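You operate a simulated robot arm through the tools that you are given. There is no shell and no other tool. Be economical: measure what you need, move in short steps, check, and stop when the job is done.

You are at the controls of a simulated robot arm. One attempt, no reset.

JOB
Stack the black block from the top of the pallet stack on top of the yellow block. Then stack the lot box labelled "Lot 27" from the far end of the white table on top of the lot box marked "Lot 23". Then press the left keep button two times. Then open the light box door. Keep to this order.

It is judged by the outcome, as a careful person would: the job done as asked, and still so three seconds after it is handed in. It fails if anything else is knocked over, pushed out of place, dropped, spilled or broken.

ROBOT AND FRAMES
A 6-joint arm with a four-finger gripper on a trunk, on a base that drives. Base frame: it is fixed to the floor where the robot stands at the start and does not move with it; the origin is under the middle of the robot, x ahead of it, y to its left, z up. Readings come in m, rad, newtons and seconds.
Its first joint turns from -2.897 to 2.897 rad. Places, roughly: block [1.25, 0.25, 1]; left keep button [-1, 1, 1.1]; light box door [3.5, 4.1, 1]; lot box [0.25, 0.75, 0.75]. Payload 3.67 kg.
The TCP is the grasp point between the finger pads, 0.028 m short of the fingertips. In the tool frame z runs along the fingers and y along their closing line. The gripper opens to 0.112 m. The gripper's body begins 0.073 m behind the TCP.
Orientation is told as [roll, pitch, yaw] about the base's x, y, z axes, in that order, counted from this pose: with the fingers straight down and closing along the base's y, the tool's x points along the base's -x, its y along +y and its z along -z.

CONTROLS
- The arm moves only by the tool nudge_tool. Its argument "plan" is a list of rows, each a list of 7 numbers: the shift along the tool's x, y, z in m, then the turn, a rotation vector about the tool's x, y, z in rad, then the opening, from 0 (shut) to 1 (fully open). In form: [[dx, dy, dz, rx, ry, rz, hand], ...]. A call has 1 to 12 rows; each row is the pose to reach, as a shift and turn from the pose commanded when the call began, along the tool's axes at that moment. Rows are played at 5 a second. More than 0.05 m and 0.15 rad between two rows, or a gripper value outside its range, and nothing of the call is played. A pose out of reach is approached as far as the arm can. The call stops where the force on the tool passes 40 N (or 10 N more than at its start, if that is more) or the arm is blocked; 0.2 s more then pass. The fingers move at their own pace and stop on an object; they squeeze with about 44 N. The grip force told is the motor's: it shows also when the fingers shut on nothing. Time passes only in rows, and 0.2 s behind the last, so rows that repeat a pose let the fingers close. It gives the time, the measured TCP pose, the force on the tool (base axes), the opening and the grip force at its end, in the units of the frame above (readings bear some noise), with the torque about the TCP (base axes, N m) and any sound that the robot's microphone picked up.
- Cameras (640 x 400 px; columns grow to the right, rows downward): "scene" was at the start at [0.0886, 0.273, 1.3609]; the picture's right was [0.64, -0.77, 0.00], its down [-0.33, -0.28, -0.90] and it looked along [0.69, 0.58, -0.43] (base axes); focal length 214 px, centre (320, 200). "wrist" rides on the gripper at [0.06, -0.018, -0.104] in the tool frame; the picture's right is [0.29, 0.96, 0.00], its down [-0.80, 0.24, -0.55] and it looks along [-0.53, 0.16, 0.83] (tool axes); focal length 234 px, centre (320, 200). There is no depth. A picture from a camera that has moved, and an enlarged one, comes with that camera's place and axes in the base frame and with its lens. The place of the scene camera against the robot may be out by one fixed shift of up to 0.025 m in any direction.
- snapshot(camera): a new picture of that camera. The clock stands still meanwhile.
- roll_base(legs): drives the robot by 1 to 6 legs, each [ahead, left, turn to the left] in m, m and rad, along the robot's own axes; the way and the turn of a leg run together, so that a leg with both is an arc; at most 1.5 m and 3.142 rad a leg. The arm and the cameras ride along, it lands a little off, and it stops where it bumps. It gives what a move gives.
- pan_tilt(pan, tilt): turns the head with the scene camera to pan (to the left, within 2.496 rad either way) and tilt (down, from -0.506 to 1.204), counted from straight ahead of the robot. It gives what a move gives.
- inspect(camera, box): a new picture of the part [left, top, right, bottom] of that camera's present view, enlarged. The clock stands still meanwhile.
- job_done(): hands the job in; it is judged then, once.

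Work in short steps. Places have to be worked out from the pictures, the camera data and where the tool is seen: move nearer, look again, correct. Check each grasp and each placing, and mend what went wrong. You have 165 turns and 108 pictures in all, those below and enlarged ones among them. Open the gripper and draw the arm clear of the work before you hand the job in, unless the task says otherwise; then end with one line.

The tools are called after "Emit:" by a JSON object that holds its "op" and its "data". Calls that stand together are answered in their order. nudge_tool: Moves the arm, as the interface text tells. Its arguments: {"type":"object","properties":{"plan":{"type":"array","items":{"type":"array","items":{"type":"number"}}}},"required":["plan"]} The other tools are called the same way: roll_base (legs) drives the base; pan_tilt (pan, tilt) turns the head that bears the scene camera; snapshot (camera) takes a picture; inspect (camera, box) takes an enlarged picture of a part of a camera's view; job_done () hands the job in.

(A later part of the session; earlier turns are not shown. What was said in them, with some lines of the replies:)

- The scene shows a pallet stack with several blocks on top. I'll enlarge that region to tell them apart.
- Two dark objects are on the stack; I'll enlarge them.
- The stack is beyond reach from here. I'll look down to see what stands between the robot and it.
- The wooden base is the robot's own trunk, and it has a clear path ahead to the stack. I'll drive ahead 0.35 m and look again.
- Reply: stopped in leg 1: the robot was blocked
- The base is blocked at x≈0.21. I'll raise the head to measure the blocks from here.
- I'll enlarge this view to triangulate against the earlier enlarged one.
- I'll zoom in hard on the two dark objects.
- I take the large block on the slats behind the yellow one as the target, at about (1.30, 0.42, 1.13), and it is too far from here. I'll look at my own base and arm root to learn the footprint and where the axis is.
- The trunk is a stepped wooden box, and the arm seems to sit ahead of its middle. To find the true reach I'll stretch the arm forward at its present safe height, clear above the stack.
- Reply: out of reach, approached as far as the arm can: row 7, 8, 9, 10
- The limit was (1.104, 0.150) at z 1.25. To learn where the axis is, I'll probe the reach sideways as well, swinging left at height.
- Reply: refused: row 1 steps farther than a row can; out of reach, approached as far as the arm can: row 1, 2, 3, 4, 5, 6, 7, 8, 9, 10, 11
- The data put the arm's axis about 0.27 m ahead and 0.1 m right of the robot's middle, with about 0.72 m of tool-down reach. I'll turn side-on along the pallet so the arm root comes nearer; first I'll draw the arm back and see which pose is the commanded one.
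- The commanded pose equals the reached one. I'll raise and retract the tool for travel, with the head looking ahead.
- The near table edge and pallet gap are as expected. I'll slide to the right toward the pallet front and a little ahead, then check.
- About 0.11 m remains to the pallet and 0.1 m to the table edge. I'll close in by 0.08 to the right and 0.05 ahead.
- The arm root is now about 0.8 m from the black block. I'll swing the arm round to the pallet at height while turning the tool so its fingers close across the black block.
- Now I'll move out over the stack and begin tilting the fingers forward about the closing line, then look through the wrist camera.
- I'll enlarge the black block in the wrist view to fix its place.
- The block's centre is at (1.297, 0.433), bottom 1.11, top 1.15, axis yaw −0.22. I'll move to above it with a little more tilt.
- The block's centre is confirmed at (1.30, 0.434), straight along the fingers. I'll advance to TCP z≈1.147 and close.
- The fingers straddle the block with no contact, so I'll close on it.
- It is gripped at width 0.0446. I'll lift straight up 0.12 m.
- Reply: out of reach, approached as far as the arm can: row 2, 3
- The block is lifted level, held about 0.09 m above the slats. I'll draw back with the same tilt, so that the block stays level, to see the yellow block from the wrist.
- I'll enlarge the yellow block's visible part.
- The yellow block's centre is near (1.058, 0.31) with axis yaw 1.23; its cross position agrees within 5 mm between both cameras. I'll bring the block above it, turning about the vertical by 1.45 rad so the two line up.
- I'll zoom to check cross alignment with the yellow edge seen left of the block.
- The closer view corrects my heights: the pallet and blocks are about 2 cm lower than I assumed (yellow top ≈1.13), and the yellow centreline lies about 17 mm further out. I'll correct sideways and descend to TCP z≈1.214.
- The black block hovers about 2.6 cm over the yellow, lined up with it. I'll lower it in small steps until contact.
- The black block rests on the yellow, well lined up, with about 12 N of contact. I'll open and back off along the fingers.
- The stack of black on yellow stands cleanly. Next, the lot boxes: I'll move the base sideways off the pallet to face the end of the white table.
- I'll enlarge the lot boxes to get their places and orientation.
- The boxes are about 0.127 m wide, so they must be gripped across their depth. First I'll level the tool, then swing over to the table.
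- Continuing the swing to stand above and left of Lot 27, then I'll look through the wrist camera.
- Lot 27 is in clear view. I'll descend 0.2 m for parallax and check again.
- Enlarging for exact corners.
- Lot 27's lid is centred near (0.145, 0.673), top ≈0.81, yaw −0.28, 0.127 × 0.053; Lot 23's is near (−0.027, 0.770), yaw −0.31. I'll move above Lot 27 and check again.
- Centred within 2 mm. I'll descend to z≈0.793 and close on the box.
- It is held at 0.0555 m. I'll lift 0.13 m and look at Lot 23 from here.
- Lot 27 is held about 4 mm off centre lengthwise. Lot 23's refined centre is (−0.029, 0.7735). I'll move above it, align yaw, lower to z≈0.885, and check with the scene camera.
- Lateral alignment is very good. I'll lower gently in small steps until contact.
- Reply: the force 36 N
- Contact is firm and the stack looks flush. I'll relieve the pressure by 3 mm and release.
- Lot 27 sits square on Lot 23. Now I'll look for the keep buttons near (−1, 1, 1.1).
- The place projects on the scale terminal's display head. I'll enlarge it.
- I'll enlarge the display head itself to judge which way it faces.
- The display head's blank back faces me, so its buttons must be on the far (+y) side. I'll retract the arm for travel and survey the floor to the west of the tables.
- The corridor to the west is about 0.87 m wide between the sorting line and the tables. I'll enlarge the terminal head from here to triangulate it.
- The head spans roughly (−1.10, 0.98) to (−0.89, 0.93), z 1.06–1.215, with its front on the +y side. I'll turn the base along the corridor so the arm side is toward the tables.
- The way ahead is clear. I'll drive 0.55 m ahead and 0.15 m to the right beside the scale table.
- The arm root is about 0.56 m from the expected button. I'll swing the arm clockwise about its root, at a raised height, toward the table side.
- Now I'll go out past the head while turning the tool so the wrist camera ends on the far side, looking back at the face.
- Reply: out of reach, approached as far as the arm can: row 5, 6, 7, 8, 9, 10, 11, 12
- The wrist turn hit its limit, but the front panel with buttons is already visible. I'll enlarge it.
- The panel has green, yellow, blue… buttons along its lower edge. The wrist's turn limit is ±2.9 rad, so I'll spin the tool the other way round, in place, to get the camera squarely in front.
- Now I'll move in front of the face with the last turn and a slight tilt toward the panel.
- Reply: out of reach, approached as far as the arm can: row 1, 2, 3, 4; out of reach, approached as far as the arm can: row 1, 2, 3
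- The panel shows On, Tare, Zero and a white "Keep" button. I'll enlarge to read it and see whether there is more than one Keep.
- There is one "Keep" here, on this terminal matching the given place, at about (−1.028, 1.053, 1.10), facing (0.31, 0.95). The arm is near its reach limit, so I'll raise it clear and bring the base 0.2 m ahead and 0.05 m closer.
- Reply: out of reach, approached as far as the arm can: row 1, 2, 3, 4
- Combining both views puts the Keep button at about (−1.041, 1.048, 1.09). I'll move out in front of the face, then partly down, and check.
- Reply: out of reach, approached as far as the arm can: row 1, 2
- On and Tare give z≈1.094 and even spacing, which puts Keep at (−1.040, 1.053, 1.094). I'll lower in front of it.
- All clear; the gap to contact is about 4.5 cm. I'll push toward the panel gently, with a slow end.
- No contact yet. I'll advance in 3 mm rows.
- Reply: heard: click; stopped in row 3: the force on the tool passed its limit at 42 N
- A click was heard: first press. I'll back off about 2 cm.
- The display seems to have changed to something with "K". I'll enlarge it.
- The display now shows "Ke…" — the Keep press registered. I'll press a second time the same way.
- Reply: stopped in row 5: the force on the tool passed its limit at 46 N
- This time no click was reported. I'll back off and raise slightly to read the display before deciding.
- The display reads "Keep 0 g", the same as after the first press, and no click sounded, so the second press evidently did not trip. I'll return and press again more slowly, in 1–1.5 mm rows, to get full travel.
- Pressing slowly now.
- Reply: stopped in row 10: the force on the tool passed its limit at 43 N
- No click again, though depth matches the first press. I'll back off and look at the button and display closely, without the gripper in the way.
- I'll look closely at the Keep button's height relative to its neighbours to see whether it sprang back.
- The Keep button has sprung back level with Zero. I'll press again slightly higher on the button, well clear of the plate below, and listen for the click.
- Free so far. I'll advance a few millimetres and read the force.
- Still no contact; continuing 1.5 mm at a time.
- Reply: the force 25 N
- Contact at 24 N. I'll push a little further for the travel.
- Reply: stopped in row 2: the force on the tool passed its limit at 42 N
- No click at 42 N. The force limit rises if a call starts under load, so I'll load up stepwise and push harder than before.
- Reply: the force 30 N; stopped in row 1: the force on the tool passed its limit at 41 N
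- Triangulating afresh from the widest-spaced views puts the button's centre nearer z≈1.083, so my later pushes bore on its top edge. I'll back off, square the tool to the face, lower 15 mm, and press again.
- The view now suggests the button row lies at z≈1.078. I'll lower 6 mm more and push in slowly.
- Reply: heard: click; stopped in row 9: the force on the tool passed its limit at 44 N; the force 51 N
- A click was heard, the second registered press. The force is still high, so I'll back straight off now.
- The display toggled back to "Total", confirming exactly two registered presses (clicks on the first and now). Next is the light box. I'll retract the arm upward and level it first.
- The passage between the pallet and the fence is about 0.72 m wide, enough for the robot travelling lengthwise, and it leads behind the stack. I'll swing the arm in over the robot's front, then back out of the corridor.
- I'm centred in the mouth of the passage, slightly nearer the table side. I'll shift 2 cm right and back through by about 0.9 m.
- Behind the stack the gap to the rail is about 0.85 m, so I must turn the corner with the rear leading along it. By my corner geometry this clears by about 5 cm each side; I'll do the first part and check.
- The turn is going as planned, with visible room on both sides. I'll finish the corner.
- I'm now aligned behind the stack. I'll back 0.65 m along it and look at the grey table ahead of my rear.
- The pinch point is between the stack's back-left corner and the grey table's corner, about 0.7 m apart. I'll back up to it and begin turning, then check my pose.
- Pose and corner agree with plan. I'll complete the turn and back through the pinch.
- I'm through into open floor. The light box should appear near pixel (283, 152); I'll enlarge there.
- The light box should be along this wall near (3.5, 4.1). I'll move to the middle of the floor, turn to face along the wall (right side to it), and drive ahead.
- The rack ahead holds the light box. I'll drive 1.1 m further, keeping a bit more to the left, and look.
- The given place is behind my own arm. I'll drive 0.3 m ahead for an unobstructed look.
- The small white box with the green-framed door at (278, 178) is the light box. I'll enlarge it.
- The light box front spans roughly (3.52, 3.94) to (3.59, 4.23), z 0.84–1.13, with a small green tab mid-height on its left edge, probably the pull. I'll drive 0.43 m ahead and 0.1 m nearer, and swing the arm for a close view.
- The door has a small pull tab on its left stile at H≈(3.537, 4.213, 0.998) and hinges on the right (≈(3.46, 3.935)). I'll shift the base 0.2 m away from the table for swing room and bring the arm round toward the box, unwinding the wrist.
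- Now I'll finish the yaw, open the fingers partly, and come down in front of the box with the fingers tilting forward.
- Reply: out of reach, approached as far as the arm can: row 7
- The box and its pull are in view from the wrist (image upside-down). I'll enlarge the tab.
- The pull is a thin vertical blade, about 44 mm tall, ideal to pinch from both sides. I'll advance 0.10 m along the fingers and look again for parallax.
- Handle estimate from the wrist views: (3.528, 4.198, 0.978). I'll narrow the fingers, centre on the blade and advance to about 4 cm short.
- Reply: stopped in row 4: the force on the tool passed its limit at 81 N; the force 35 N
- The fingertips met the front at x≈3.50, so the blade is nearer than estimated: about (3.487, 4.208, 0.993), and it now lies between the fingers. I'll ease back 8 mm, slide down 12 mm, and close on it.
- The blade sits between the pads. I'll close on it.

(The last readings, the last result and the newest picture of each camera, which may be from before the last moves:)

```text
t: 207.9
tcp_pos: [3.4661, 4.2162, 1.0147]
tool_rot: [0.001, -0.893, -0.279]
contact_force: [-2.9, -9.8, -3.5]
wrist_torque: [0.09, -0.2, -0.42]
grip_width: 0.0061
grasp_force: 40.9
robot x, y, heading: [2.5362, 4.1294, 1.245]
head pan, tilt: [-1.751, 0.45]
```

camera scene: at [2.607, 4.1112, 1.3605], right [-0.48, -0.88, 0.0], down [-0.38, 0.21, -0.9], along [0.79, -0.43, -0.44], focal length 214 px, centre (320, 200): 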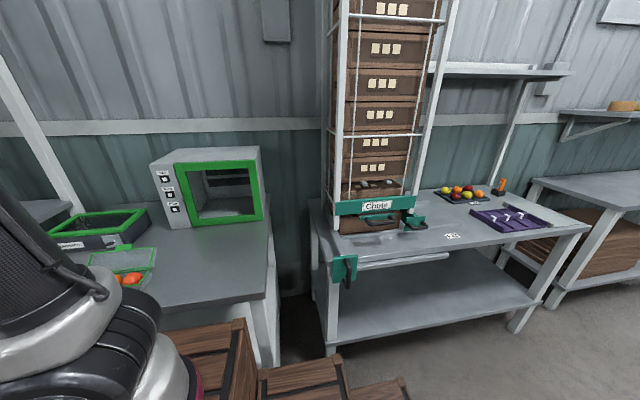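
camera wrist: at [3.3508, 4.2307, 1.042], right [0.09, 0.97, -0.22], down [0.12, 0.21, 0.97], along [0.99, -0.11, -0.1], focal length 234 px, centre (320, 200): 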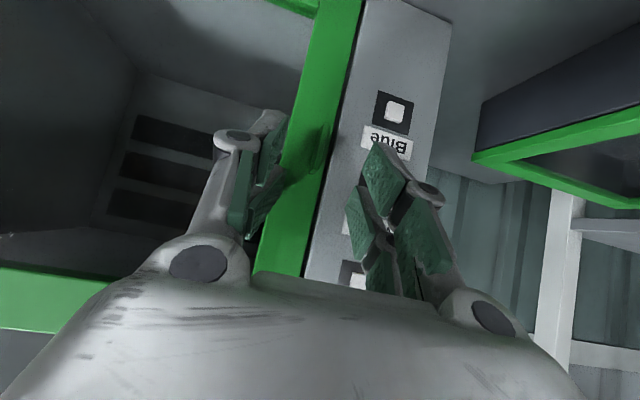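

The blade is gripped (6 mm). I'll pull along the door's arc, turning the tool with the door, for the first 0.2 rad.

Emit:
{"op": "nudge_tool", "data": {"plan": [[0.0088, -0.0012, -0.0109, -0.039, 0, -0.0314, 0], [0.0176, -0.0032, -0.0218, -0.0779, 0, -0.0627, 0], [0.0263, -0.006, -0.0326, -0.1169, 0, -0.0941, 0], [0.0349, -0.0093, -0.0433, -0.1558, 0, -0.1254, 0]]}}

Emit:
{"op": "snapshot", "data": {"camera": "scene"}}

```text
t: 208.9
tcp_pos: [3.466, 4.2166, 1.0145]
tool_rot: [0.002, -0.894, -0.281]
contact_force: [-4.9, -14.4, -3.5]
wrist_torque: [0.14, 0.05, -0.56]
grip_width: 0.006
grasp_force: 40.6
out of reach, approached as far as the arm can: row 1, 2, 3, 4
robot x, y, heading: [2.5322, 4.1309, 1.249]
head pan, tilt: [-1.751, 0.45]
```

```text
16 pictures are left
camera scene: at [2.4137, 4.1757, 1.3605], right [-0.48, -0.88, 0.0], down [-0.38, 0.21, -0.9], along [0.79, -0.44, -0.44], focal length 214 px, centre (320, 200)
```

scene: 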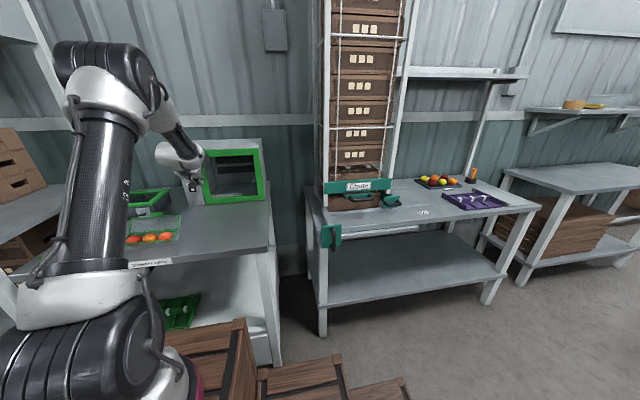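

The arm can't retract in this tilted pose, so I'll use the base instead: an arc about the door hinge moves the whole robot rigidly with the door. First 0.15 rad.

Emit:
{"op": "roll_base", "data": {"legs": [[-0.133, -0.0142, 0.15]]}}

Emit:
{"op": "snapshot", "data": {"camera": "scene"}}

```text
t: 210.2
tcp_pos: [3.4253, 4.2202, 1.0138]
tool_rot: [0.003, -0.893, -0.129]
contact_force: [-1.2, -1.9, -2.8]
wrist_torque: [0.28, 0.56, -0.21]
grip_width: 0.0062
grasp_force: 41.4
robot x, y, heading: [2.5108, 4.0007, 1.391]
head pan, tilt: [-1.751, 0.45]
```

```text
15 pictures are left
camera scene: at [2.3893, 4.0256, 1.3605], right [-0.35, -0.94, 0.0], down [-0.41, 0.15, -0.9], along [0.84, -0.32, -0.44], focal length 214 px, centre (320, 200)
```

scene: 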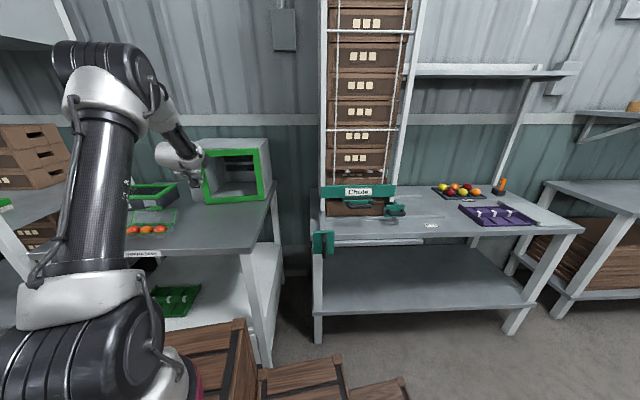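

It works: the grip holds, forces are low, and the door is ajar. I'll continue the same arc another 0.4 rad.

Emit:
{"op": "roll_base", "data": {"legs": [[-0.177, -0.019, 0.2], [-0.177, -0.019, 0.2]]}}

Emit:
{"op": "inspect", "data": {"camera": "scene", "box": [100, 90, 340, 260]}}

```text
t: 212.0
tcp_pos: [3.369, 4.2156, 1.0139]
tool_rot: [0.001, -0.894, 0.067]
contact_force: [-0.9, 0.1, 1.4]
wrist_torque: [0.11, 0.02, -0.14]
grip_width: 0.0059
grasp_force: 41.0
robot x, y, heading: [2.5183, 3.8199, 1.601]
head pan, tilt: [-1.751, 0.45]
stopped in leg 2: the force on the tool passed its limit at 45 N (the readings are from after the stop); the commanded pose is now the measured one
```

```text
2.35 times, centred on (220, 175) of scene
camera zoom: at [2.3918, 3.8203, 1.3605], right [-0.15, -0.99, 0.0], down [-0.43, 0.07, -0.9], along [0.89, -0.14, -0.44], focal length 505 px, centre (555, 259)
```

zoom: 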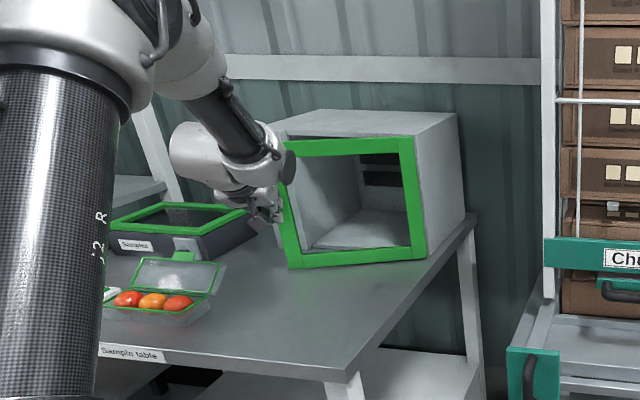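

The door is about 0.35 rad open. I'll release the tab here, draw back while levelling the tool, and then push the door on from inside its edge.

Emit:
{"op": "nudge_tool", "data": {"plan": [[0, 0, 0, 0, 0, 0, 0.3], [0, 0, 0, 0, 0, 0, 0.45], [0, 0, -0.02, 0, 0.06, 0, 0.45], [0, 0, -0.04, 0, 0.15, 0, 0.45], [0, 0, -0.07, 0, 0.27, 0, 0.45], [0, 0, -0.1, 0, 0.4, 0, 0.45]]}}

Emit:
{"op": "inspect", "data": {"camera": "scene", "box": [160, 110, 320, 230]}}

```text
t: 213.4
tcp_pos: [3.3606, 4.2126, 1.0514]
tool_rot: [-0.011, -0.823, 0.064]
contact_force: [-0.9, 1.1, 0.1]
wrist_torque: [0.0, 0.01, 0.02]
grip_width: 0.0504
grasp_force: 0.0
out of reach, approached as far as the arm can: row 4, 5, 6
robot x, y, heading: [2.5183, 3.8236, 1.596]
head pan, tilt: [-1.751, 0.45]
```

```text
3.33 times, centred on (240, 170) of scene
camera zoom: at [2.3919, 3.8203, 1.3605], right [-0.15, -0.99, 0.0], down [-0.43, 0.07, -0.9], along [0.89, -0.14, -0.44], focal length 715 px, centre (587, 300)
```

zoom: 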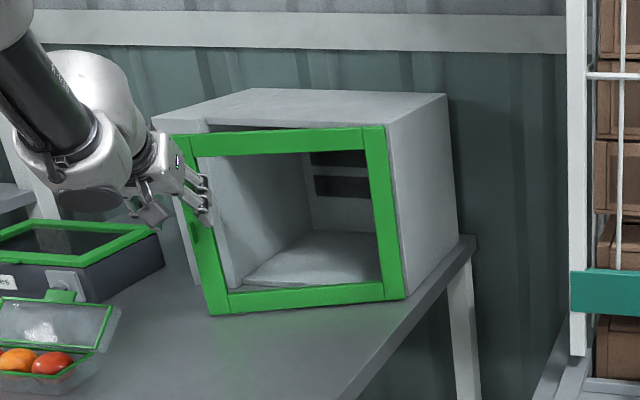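

The door stays ajar. I'll raise the tool clear above the door, levelling it on the way.

Emit:
{"op": "nudge_tool", "data": {"plan": [[-0.0293, 0, -0.0272, 0, 0.03, 0, 0.2], [-0.0586, 0, -0.0544, 0, 0.08, 0, 0], [-0.088, 0, -0.0816, 0, 0.13, 0, 0], [-0.1173, 0, -0.1088, 0, 0.2, 0, 0], [-0.1466, 0, -0.136, 0, 0.28, 0, 0], [-0.1686, 0, -0.1564, 0, 0.38, 0, 0]]}}

```text
t: 214.8
tcp_pos: [3.3518, 4.2134, 1.2871]
tool_rot: [-0.006, -0.452, 0.061]
contact_force: [-8.3, -3.1, 10.8]
wrist_torque: [0.22, -0.2, 0.11]
grip_width: 0.0
grasp_force: 35.8
robot x, y, heading: [2.519, 3.8205, 1.601]
head pan, tilt: [-1.751, 0.45]
```

I'll shift the base 0.12 m toward the table for reach, and nearly level the tool.

Emit:
{"op": "roll_base", "data": {"legs": [[0, -0.12, 0]]}}

Emit:
{"op": "nudge_tool", "data": {"plan": [[0, 0, 0, 0, 0.13, 0, 0], [0, 0, 0, 0, 0.25, 0, 0]]}}

Emit:
{"op": "snapshot", "data": {"camera": "wrist"}}

```text
t: 216.1
tcp_pos: [3.4785, 4.217, 1.2803]
tool_rot: [-0.009, -0.444, 0.057]
contact_force: [-0.9, -0.3, 0.5]
wrist_torque: [0.01, 0.0, -0.01]
grip_width: 0.0
grasp_force: 35.5
robot x, y, heading: [2.6404, 3.8226, 1.598]
head pan, tilt: [-1.751, 0.45]
```

```text
t: 216.7
tcp_pos: [3.4221, 4.2015, 1.2455]
tool_rot: [-0.01, -0.19, 0.056]
contact_force: [1.6, 0.8, -3.0]
wrist_torque: [-0.06, 0.13, 0.0]
grip_width: 0.0
grasp_force: 35.2
out of reach, approached as far as the arm can: row 1, 2
robot x, y, heading: [2.6406, 3.8208, 1.596]
head pan, tilt: [-1.751, 0.45]
```

```text
12 pictures are left
camera wrist: at [3.3438, 4.1802, 1.3356], right [-0.33, 0.94, -0.06], down [0.66, 0.28, 0.69], along [0.67, 0.19, -0.72], focal length 234 px, centre (320, 200)
```

wrist: 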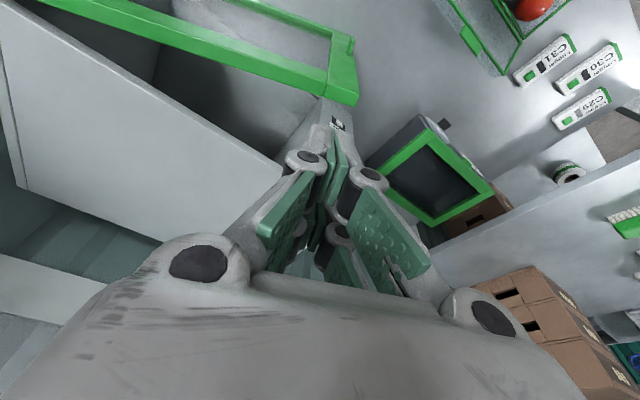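

The gap between door and box front is directly ahead of the fingertips. I'll shift 4 cm nearer with the base, then lower the closed fingers into the gap.

Emit:
{"op": "roll_base", "data": {"legs": [[0, -0.04, 0]]}}

Emit:
{"op": "nudge_tool", "data": {"plan": [[0.008, 0, 0.0393, 0, 0, 0, 0], [0.0142, 0, 0.0737, 0, 0, 0, 0]]}}

Emit:
{"op": "inspect", "data": {"camera": "scene", "box": [140, 90, 320, 225]}}

```text
t: 217.5
tcp_pos: [3.4611, 4.2041, 1.2468]
tool_rot: [-0.008, -0.193, 0.058]
contact_force: [0.2, -1.1, -0.3]
wrist_torque: [0.03, -0.01, -0.01]
grip_width: 0.0
grasp_force: 35.3
robot x, y, heading: [2.6843, 3.8257, 1.596]
head pan, tilt: [-1.751, 0.45]
```

```text
t: 218.1
tcp_pos: [3.4623, 4.2046, 1.1701]
tool_rot: [-0.007, -0.193, 0.056]
contact_force: [-0.5, -0.7, 0.0]
wrist_torque: [0.03, -0.01, 0.03]
grip_width: 0.0
grasp_force: 35.1
robot x, y, heading: [2.6819, 3.8266, 1.593]
head pan, tilt: [-1.751, 0.45]
```

```text
2.96 times, centred on (230, 158) of scene
camera zoom: at [2.5536, 3.8243, 1.3604], right [-0.15, -0.99, 0.0], down [-0.43, 0.07, -0.9], along [0.89, -0.14, -0.44], focal length 636 px, centre (587, 326)
```

zoom: 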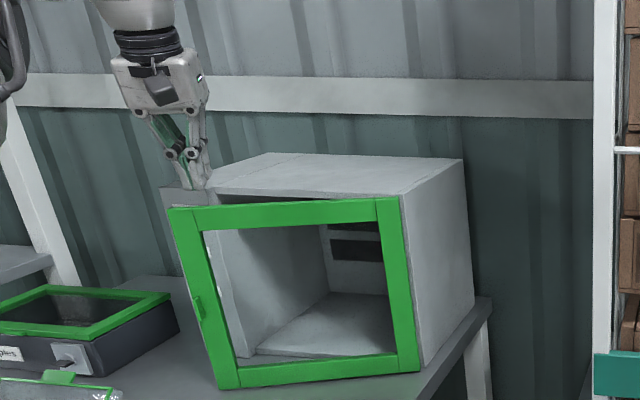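

The fingertips are entering behind the door's top-left corner. I'll lower 0.1 m more.

Emit:
{"op": "nudge_tool", "data": {"plan": [[0.0064, 0, 0.0327, 0, 0, 0, 0], [0.0128, 0, 0.0655, 0, 0, 0, 0], [0.0193, 0, 0.0982, 0, 0, 0, 0]]}}

```text
t: 218.9
tcp_pos: [3.4614, 4.2006, 1.0707]
tool_rot: [-0.008, -0.196, 0.057]
contact_force: [0.3, -0.4, -0.6]
wrist_torque: [-0.03, -0.05, 0.02]
grip_width: 0.0
grasp_force: 35.8
robot x, y, heading: [2.6795, 3.8268, 1.599]
head pan, tilt: [-1.751, 0.45]
```

Free in the gap behind the door stile. I'll now sweep the fingers toward the robot along the door's arc to push it open.

Emit:
{"op": "nudge_tool", "data": {"plan": [[0.033, 0.002, -0.0066, 0, 0, 0, 0], [0.068, 0.003, -0.0135, 0, 0, 0, 0], [0.103, 0.003, -0.0205, 0, 0, 0, 0], [0.128, -0.003, -0.0255, 0, 0, 0, 0], [0.153, -0.011, -0.0304, 0, 0, 0, 0], [0.176, -0.022, -0.035, 0, 0, 0, 0], [0.1994, -0.0355, -0.0396, 0, 0, 0, 0], [0.22, -0.051, -0.0437, 0, 0, 0, 0], [0.2405, -0.0671, -0.0478, 0, 0, 0, 0], [0.2574, -0.0877, -0.0512, 0, 0, 0, 0], [0.2742, -0.1082, -0.0545, 0, 0, 0, 0]]}}

Emit:
{"op": "inspect", "data": {"camera": "scene", "box": [120, 90, 320, 240]}}

```text
t: 221.3
tcp_pos: [3.1879, 4.0782, 1.0725]
tool_rot: [-0.009, -0.193, 0.058]
contact_force: [0.7, 0.2, -0.3]
wrist_torque: [-0.06, 0.01, 0.03]
grip_width: 0.0
grasp_force: 35.8
robot x, y, heading: [2.6827, 3.8261, 1.598]
head pan, tilt: [-1.751, 0.45]
```

```text
2.67 times, centred on (220, 165) of scene
camera zoom: at [2.5538, 3.8245, 1.3605], right [-0.15, -0.99, 0.0], down [-0.43, 0.07, -0.9], along [0.89, -0.14, -0.44], focal length 572 px, centre (587, 293)
```

zoom: 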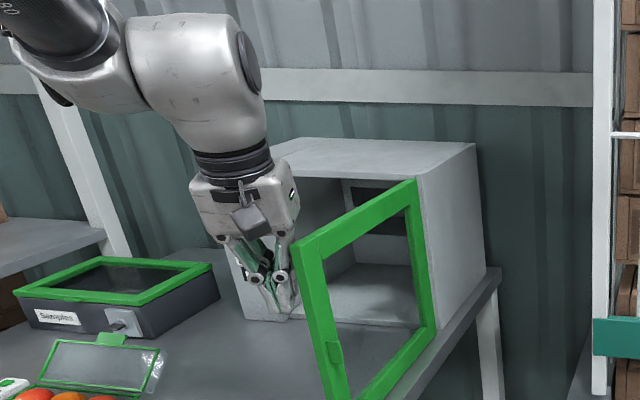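

The door stands about 80° open. I'll push it a little further for good measure, then retract.

Emit:
{"op": "nudge_tool", "data": {"plan": [[0.0155, -0.0275, -0.003, 0, 0, 0, 0], [0.03, -0.056, -0.006, 0, 0, 0, 0], [0.042, -0.085, -0.009, 0, 0, 0, 0]]}}

Emit:
{"op": "nudge_tool", "data": {"plan": [[-0.01, 0.03, -0.01, 0, 0, 0, 0], [-0.02, 0.045, -0.05, 0, 0, 0, 0], [-0.025, 0.05, -0.095, 0, 0, 0, 0], [-0.025, 0.05, -0.14, 0, 0, 0, 0], [-0.025, 0.05, -0.185, 0, 0, 0, 0], [-0.025, 0.05, -0.23, 0, 0, 0, 0], [-0.025, 0.05, -0.27, 0, 0, 0, 0]]}}

Emit:
{"op": "inspect", "data": {"camera": "scene", "box": [120, 90, 320, 240]}}

```text
t: 222.1
tcp_pos: [3.1503, 3.992, 1.075]
tool_rot: [-0.007, -0.194, 0.058]
contact_force: [1.3, 0.5, -0.1]
wrist_torque: [-0.01, -0.01, 0.02]
grip_width: 0.0003
grasp_force: 35.9
robot x, y, heading: [2.6821, 3.8255, 1.598]
head pan, tilt: [-1.751, 0.45]
```

```text
t: 223.7
tcp_pos: [3.1181, 4.0422, 1.3423]
tool_rot: [-0.01, -0.194, 0.057]
contact_force: [0.6, 0.3, -0.8]
wrist_torque: [-0.02, 0.0, -0.01]
grip_width: 0.0002
grasp_force: 35.7
robot x, y, heading: [2.6804, 3.8225, 1.602]
head pan, tilt: [-1.751, 0.45]
```

```text
2.67 times, centred on (220, 165) of scene
camera zoom: at [2.5538, 3.8244, 1.3605], right [-0.15, -0.99, 0.0], down [-0.43, 0.07, -0.9], along [0.89, -0.14, -0.44], focal length 572 px, centre (587, 293)
```

zoom: 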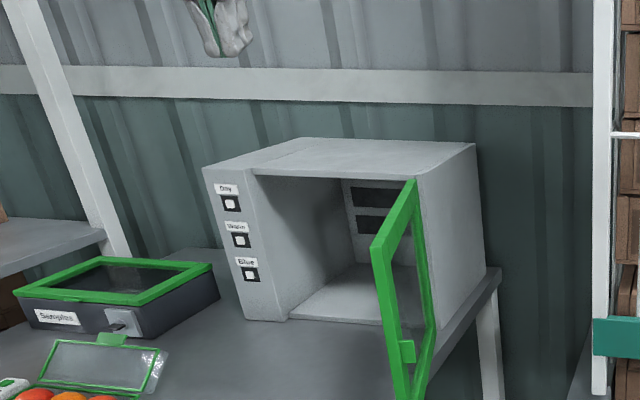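

The door is fully open and the arm is clear above. I'll open the gripper and let things settle before handing in.

Emit:
{"op": "nudge_tool", "data": {"plan": [[0, 0, -0.01, 0, 0, 0, 0.5], [0, 0, -0.02, 0, 0, 0, 1], [0, 0, -0.02, 0, 0, 0, 1], [0, 0, -0.02, 0, 0, 0, 1]]}}

Emit:
{"op": "job_done", "data": {}}

```text
t: 224.7
tcp_pos: [3.1143, 4.042, 1.3626]
tool_rot: [-0.009, -0.194, 0.058]
contact_force: [1.0, -0.3, -0.3]
wrist_torque: [0.02, -0.05, 0.03]
grip_width: 0.1118
grasp_force: 0.0
robot x, y, heading: [2.6799, 3.8283, 1.597]
head pan, tilt: [-1.751, 0.45]
```

```text
The job is handed in.
```

All four steps were done in order: black block stacked on the yellow, Lot 27 stacked on Lot 23, the Keep button pressed twice (two clicks, and the display went to "Keep" and back; three pushes in between did not click), and the light box door opened past 90°.
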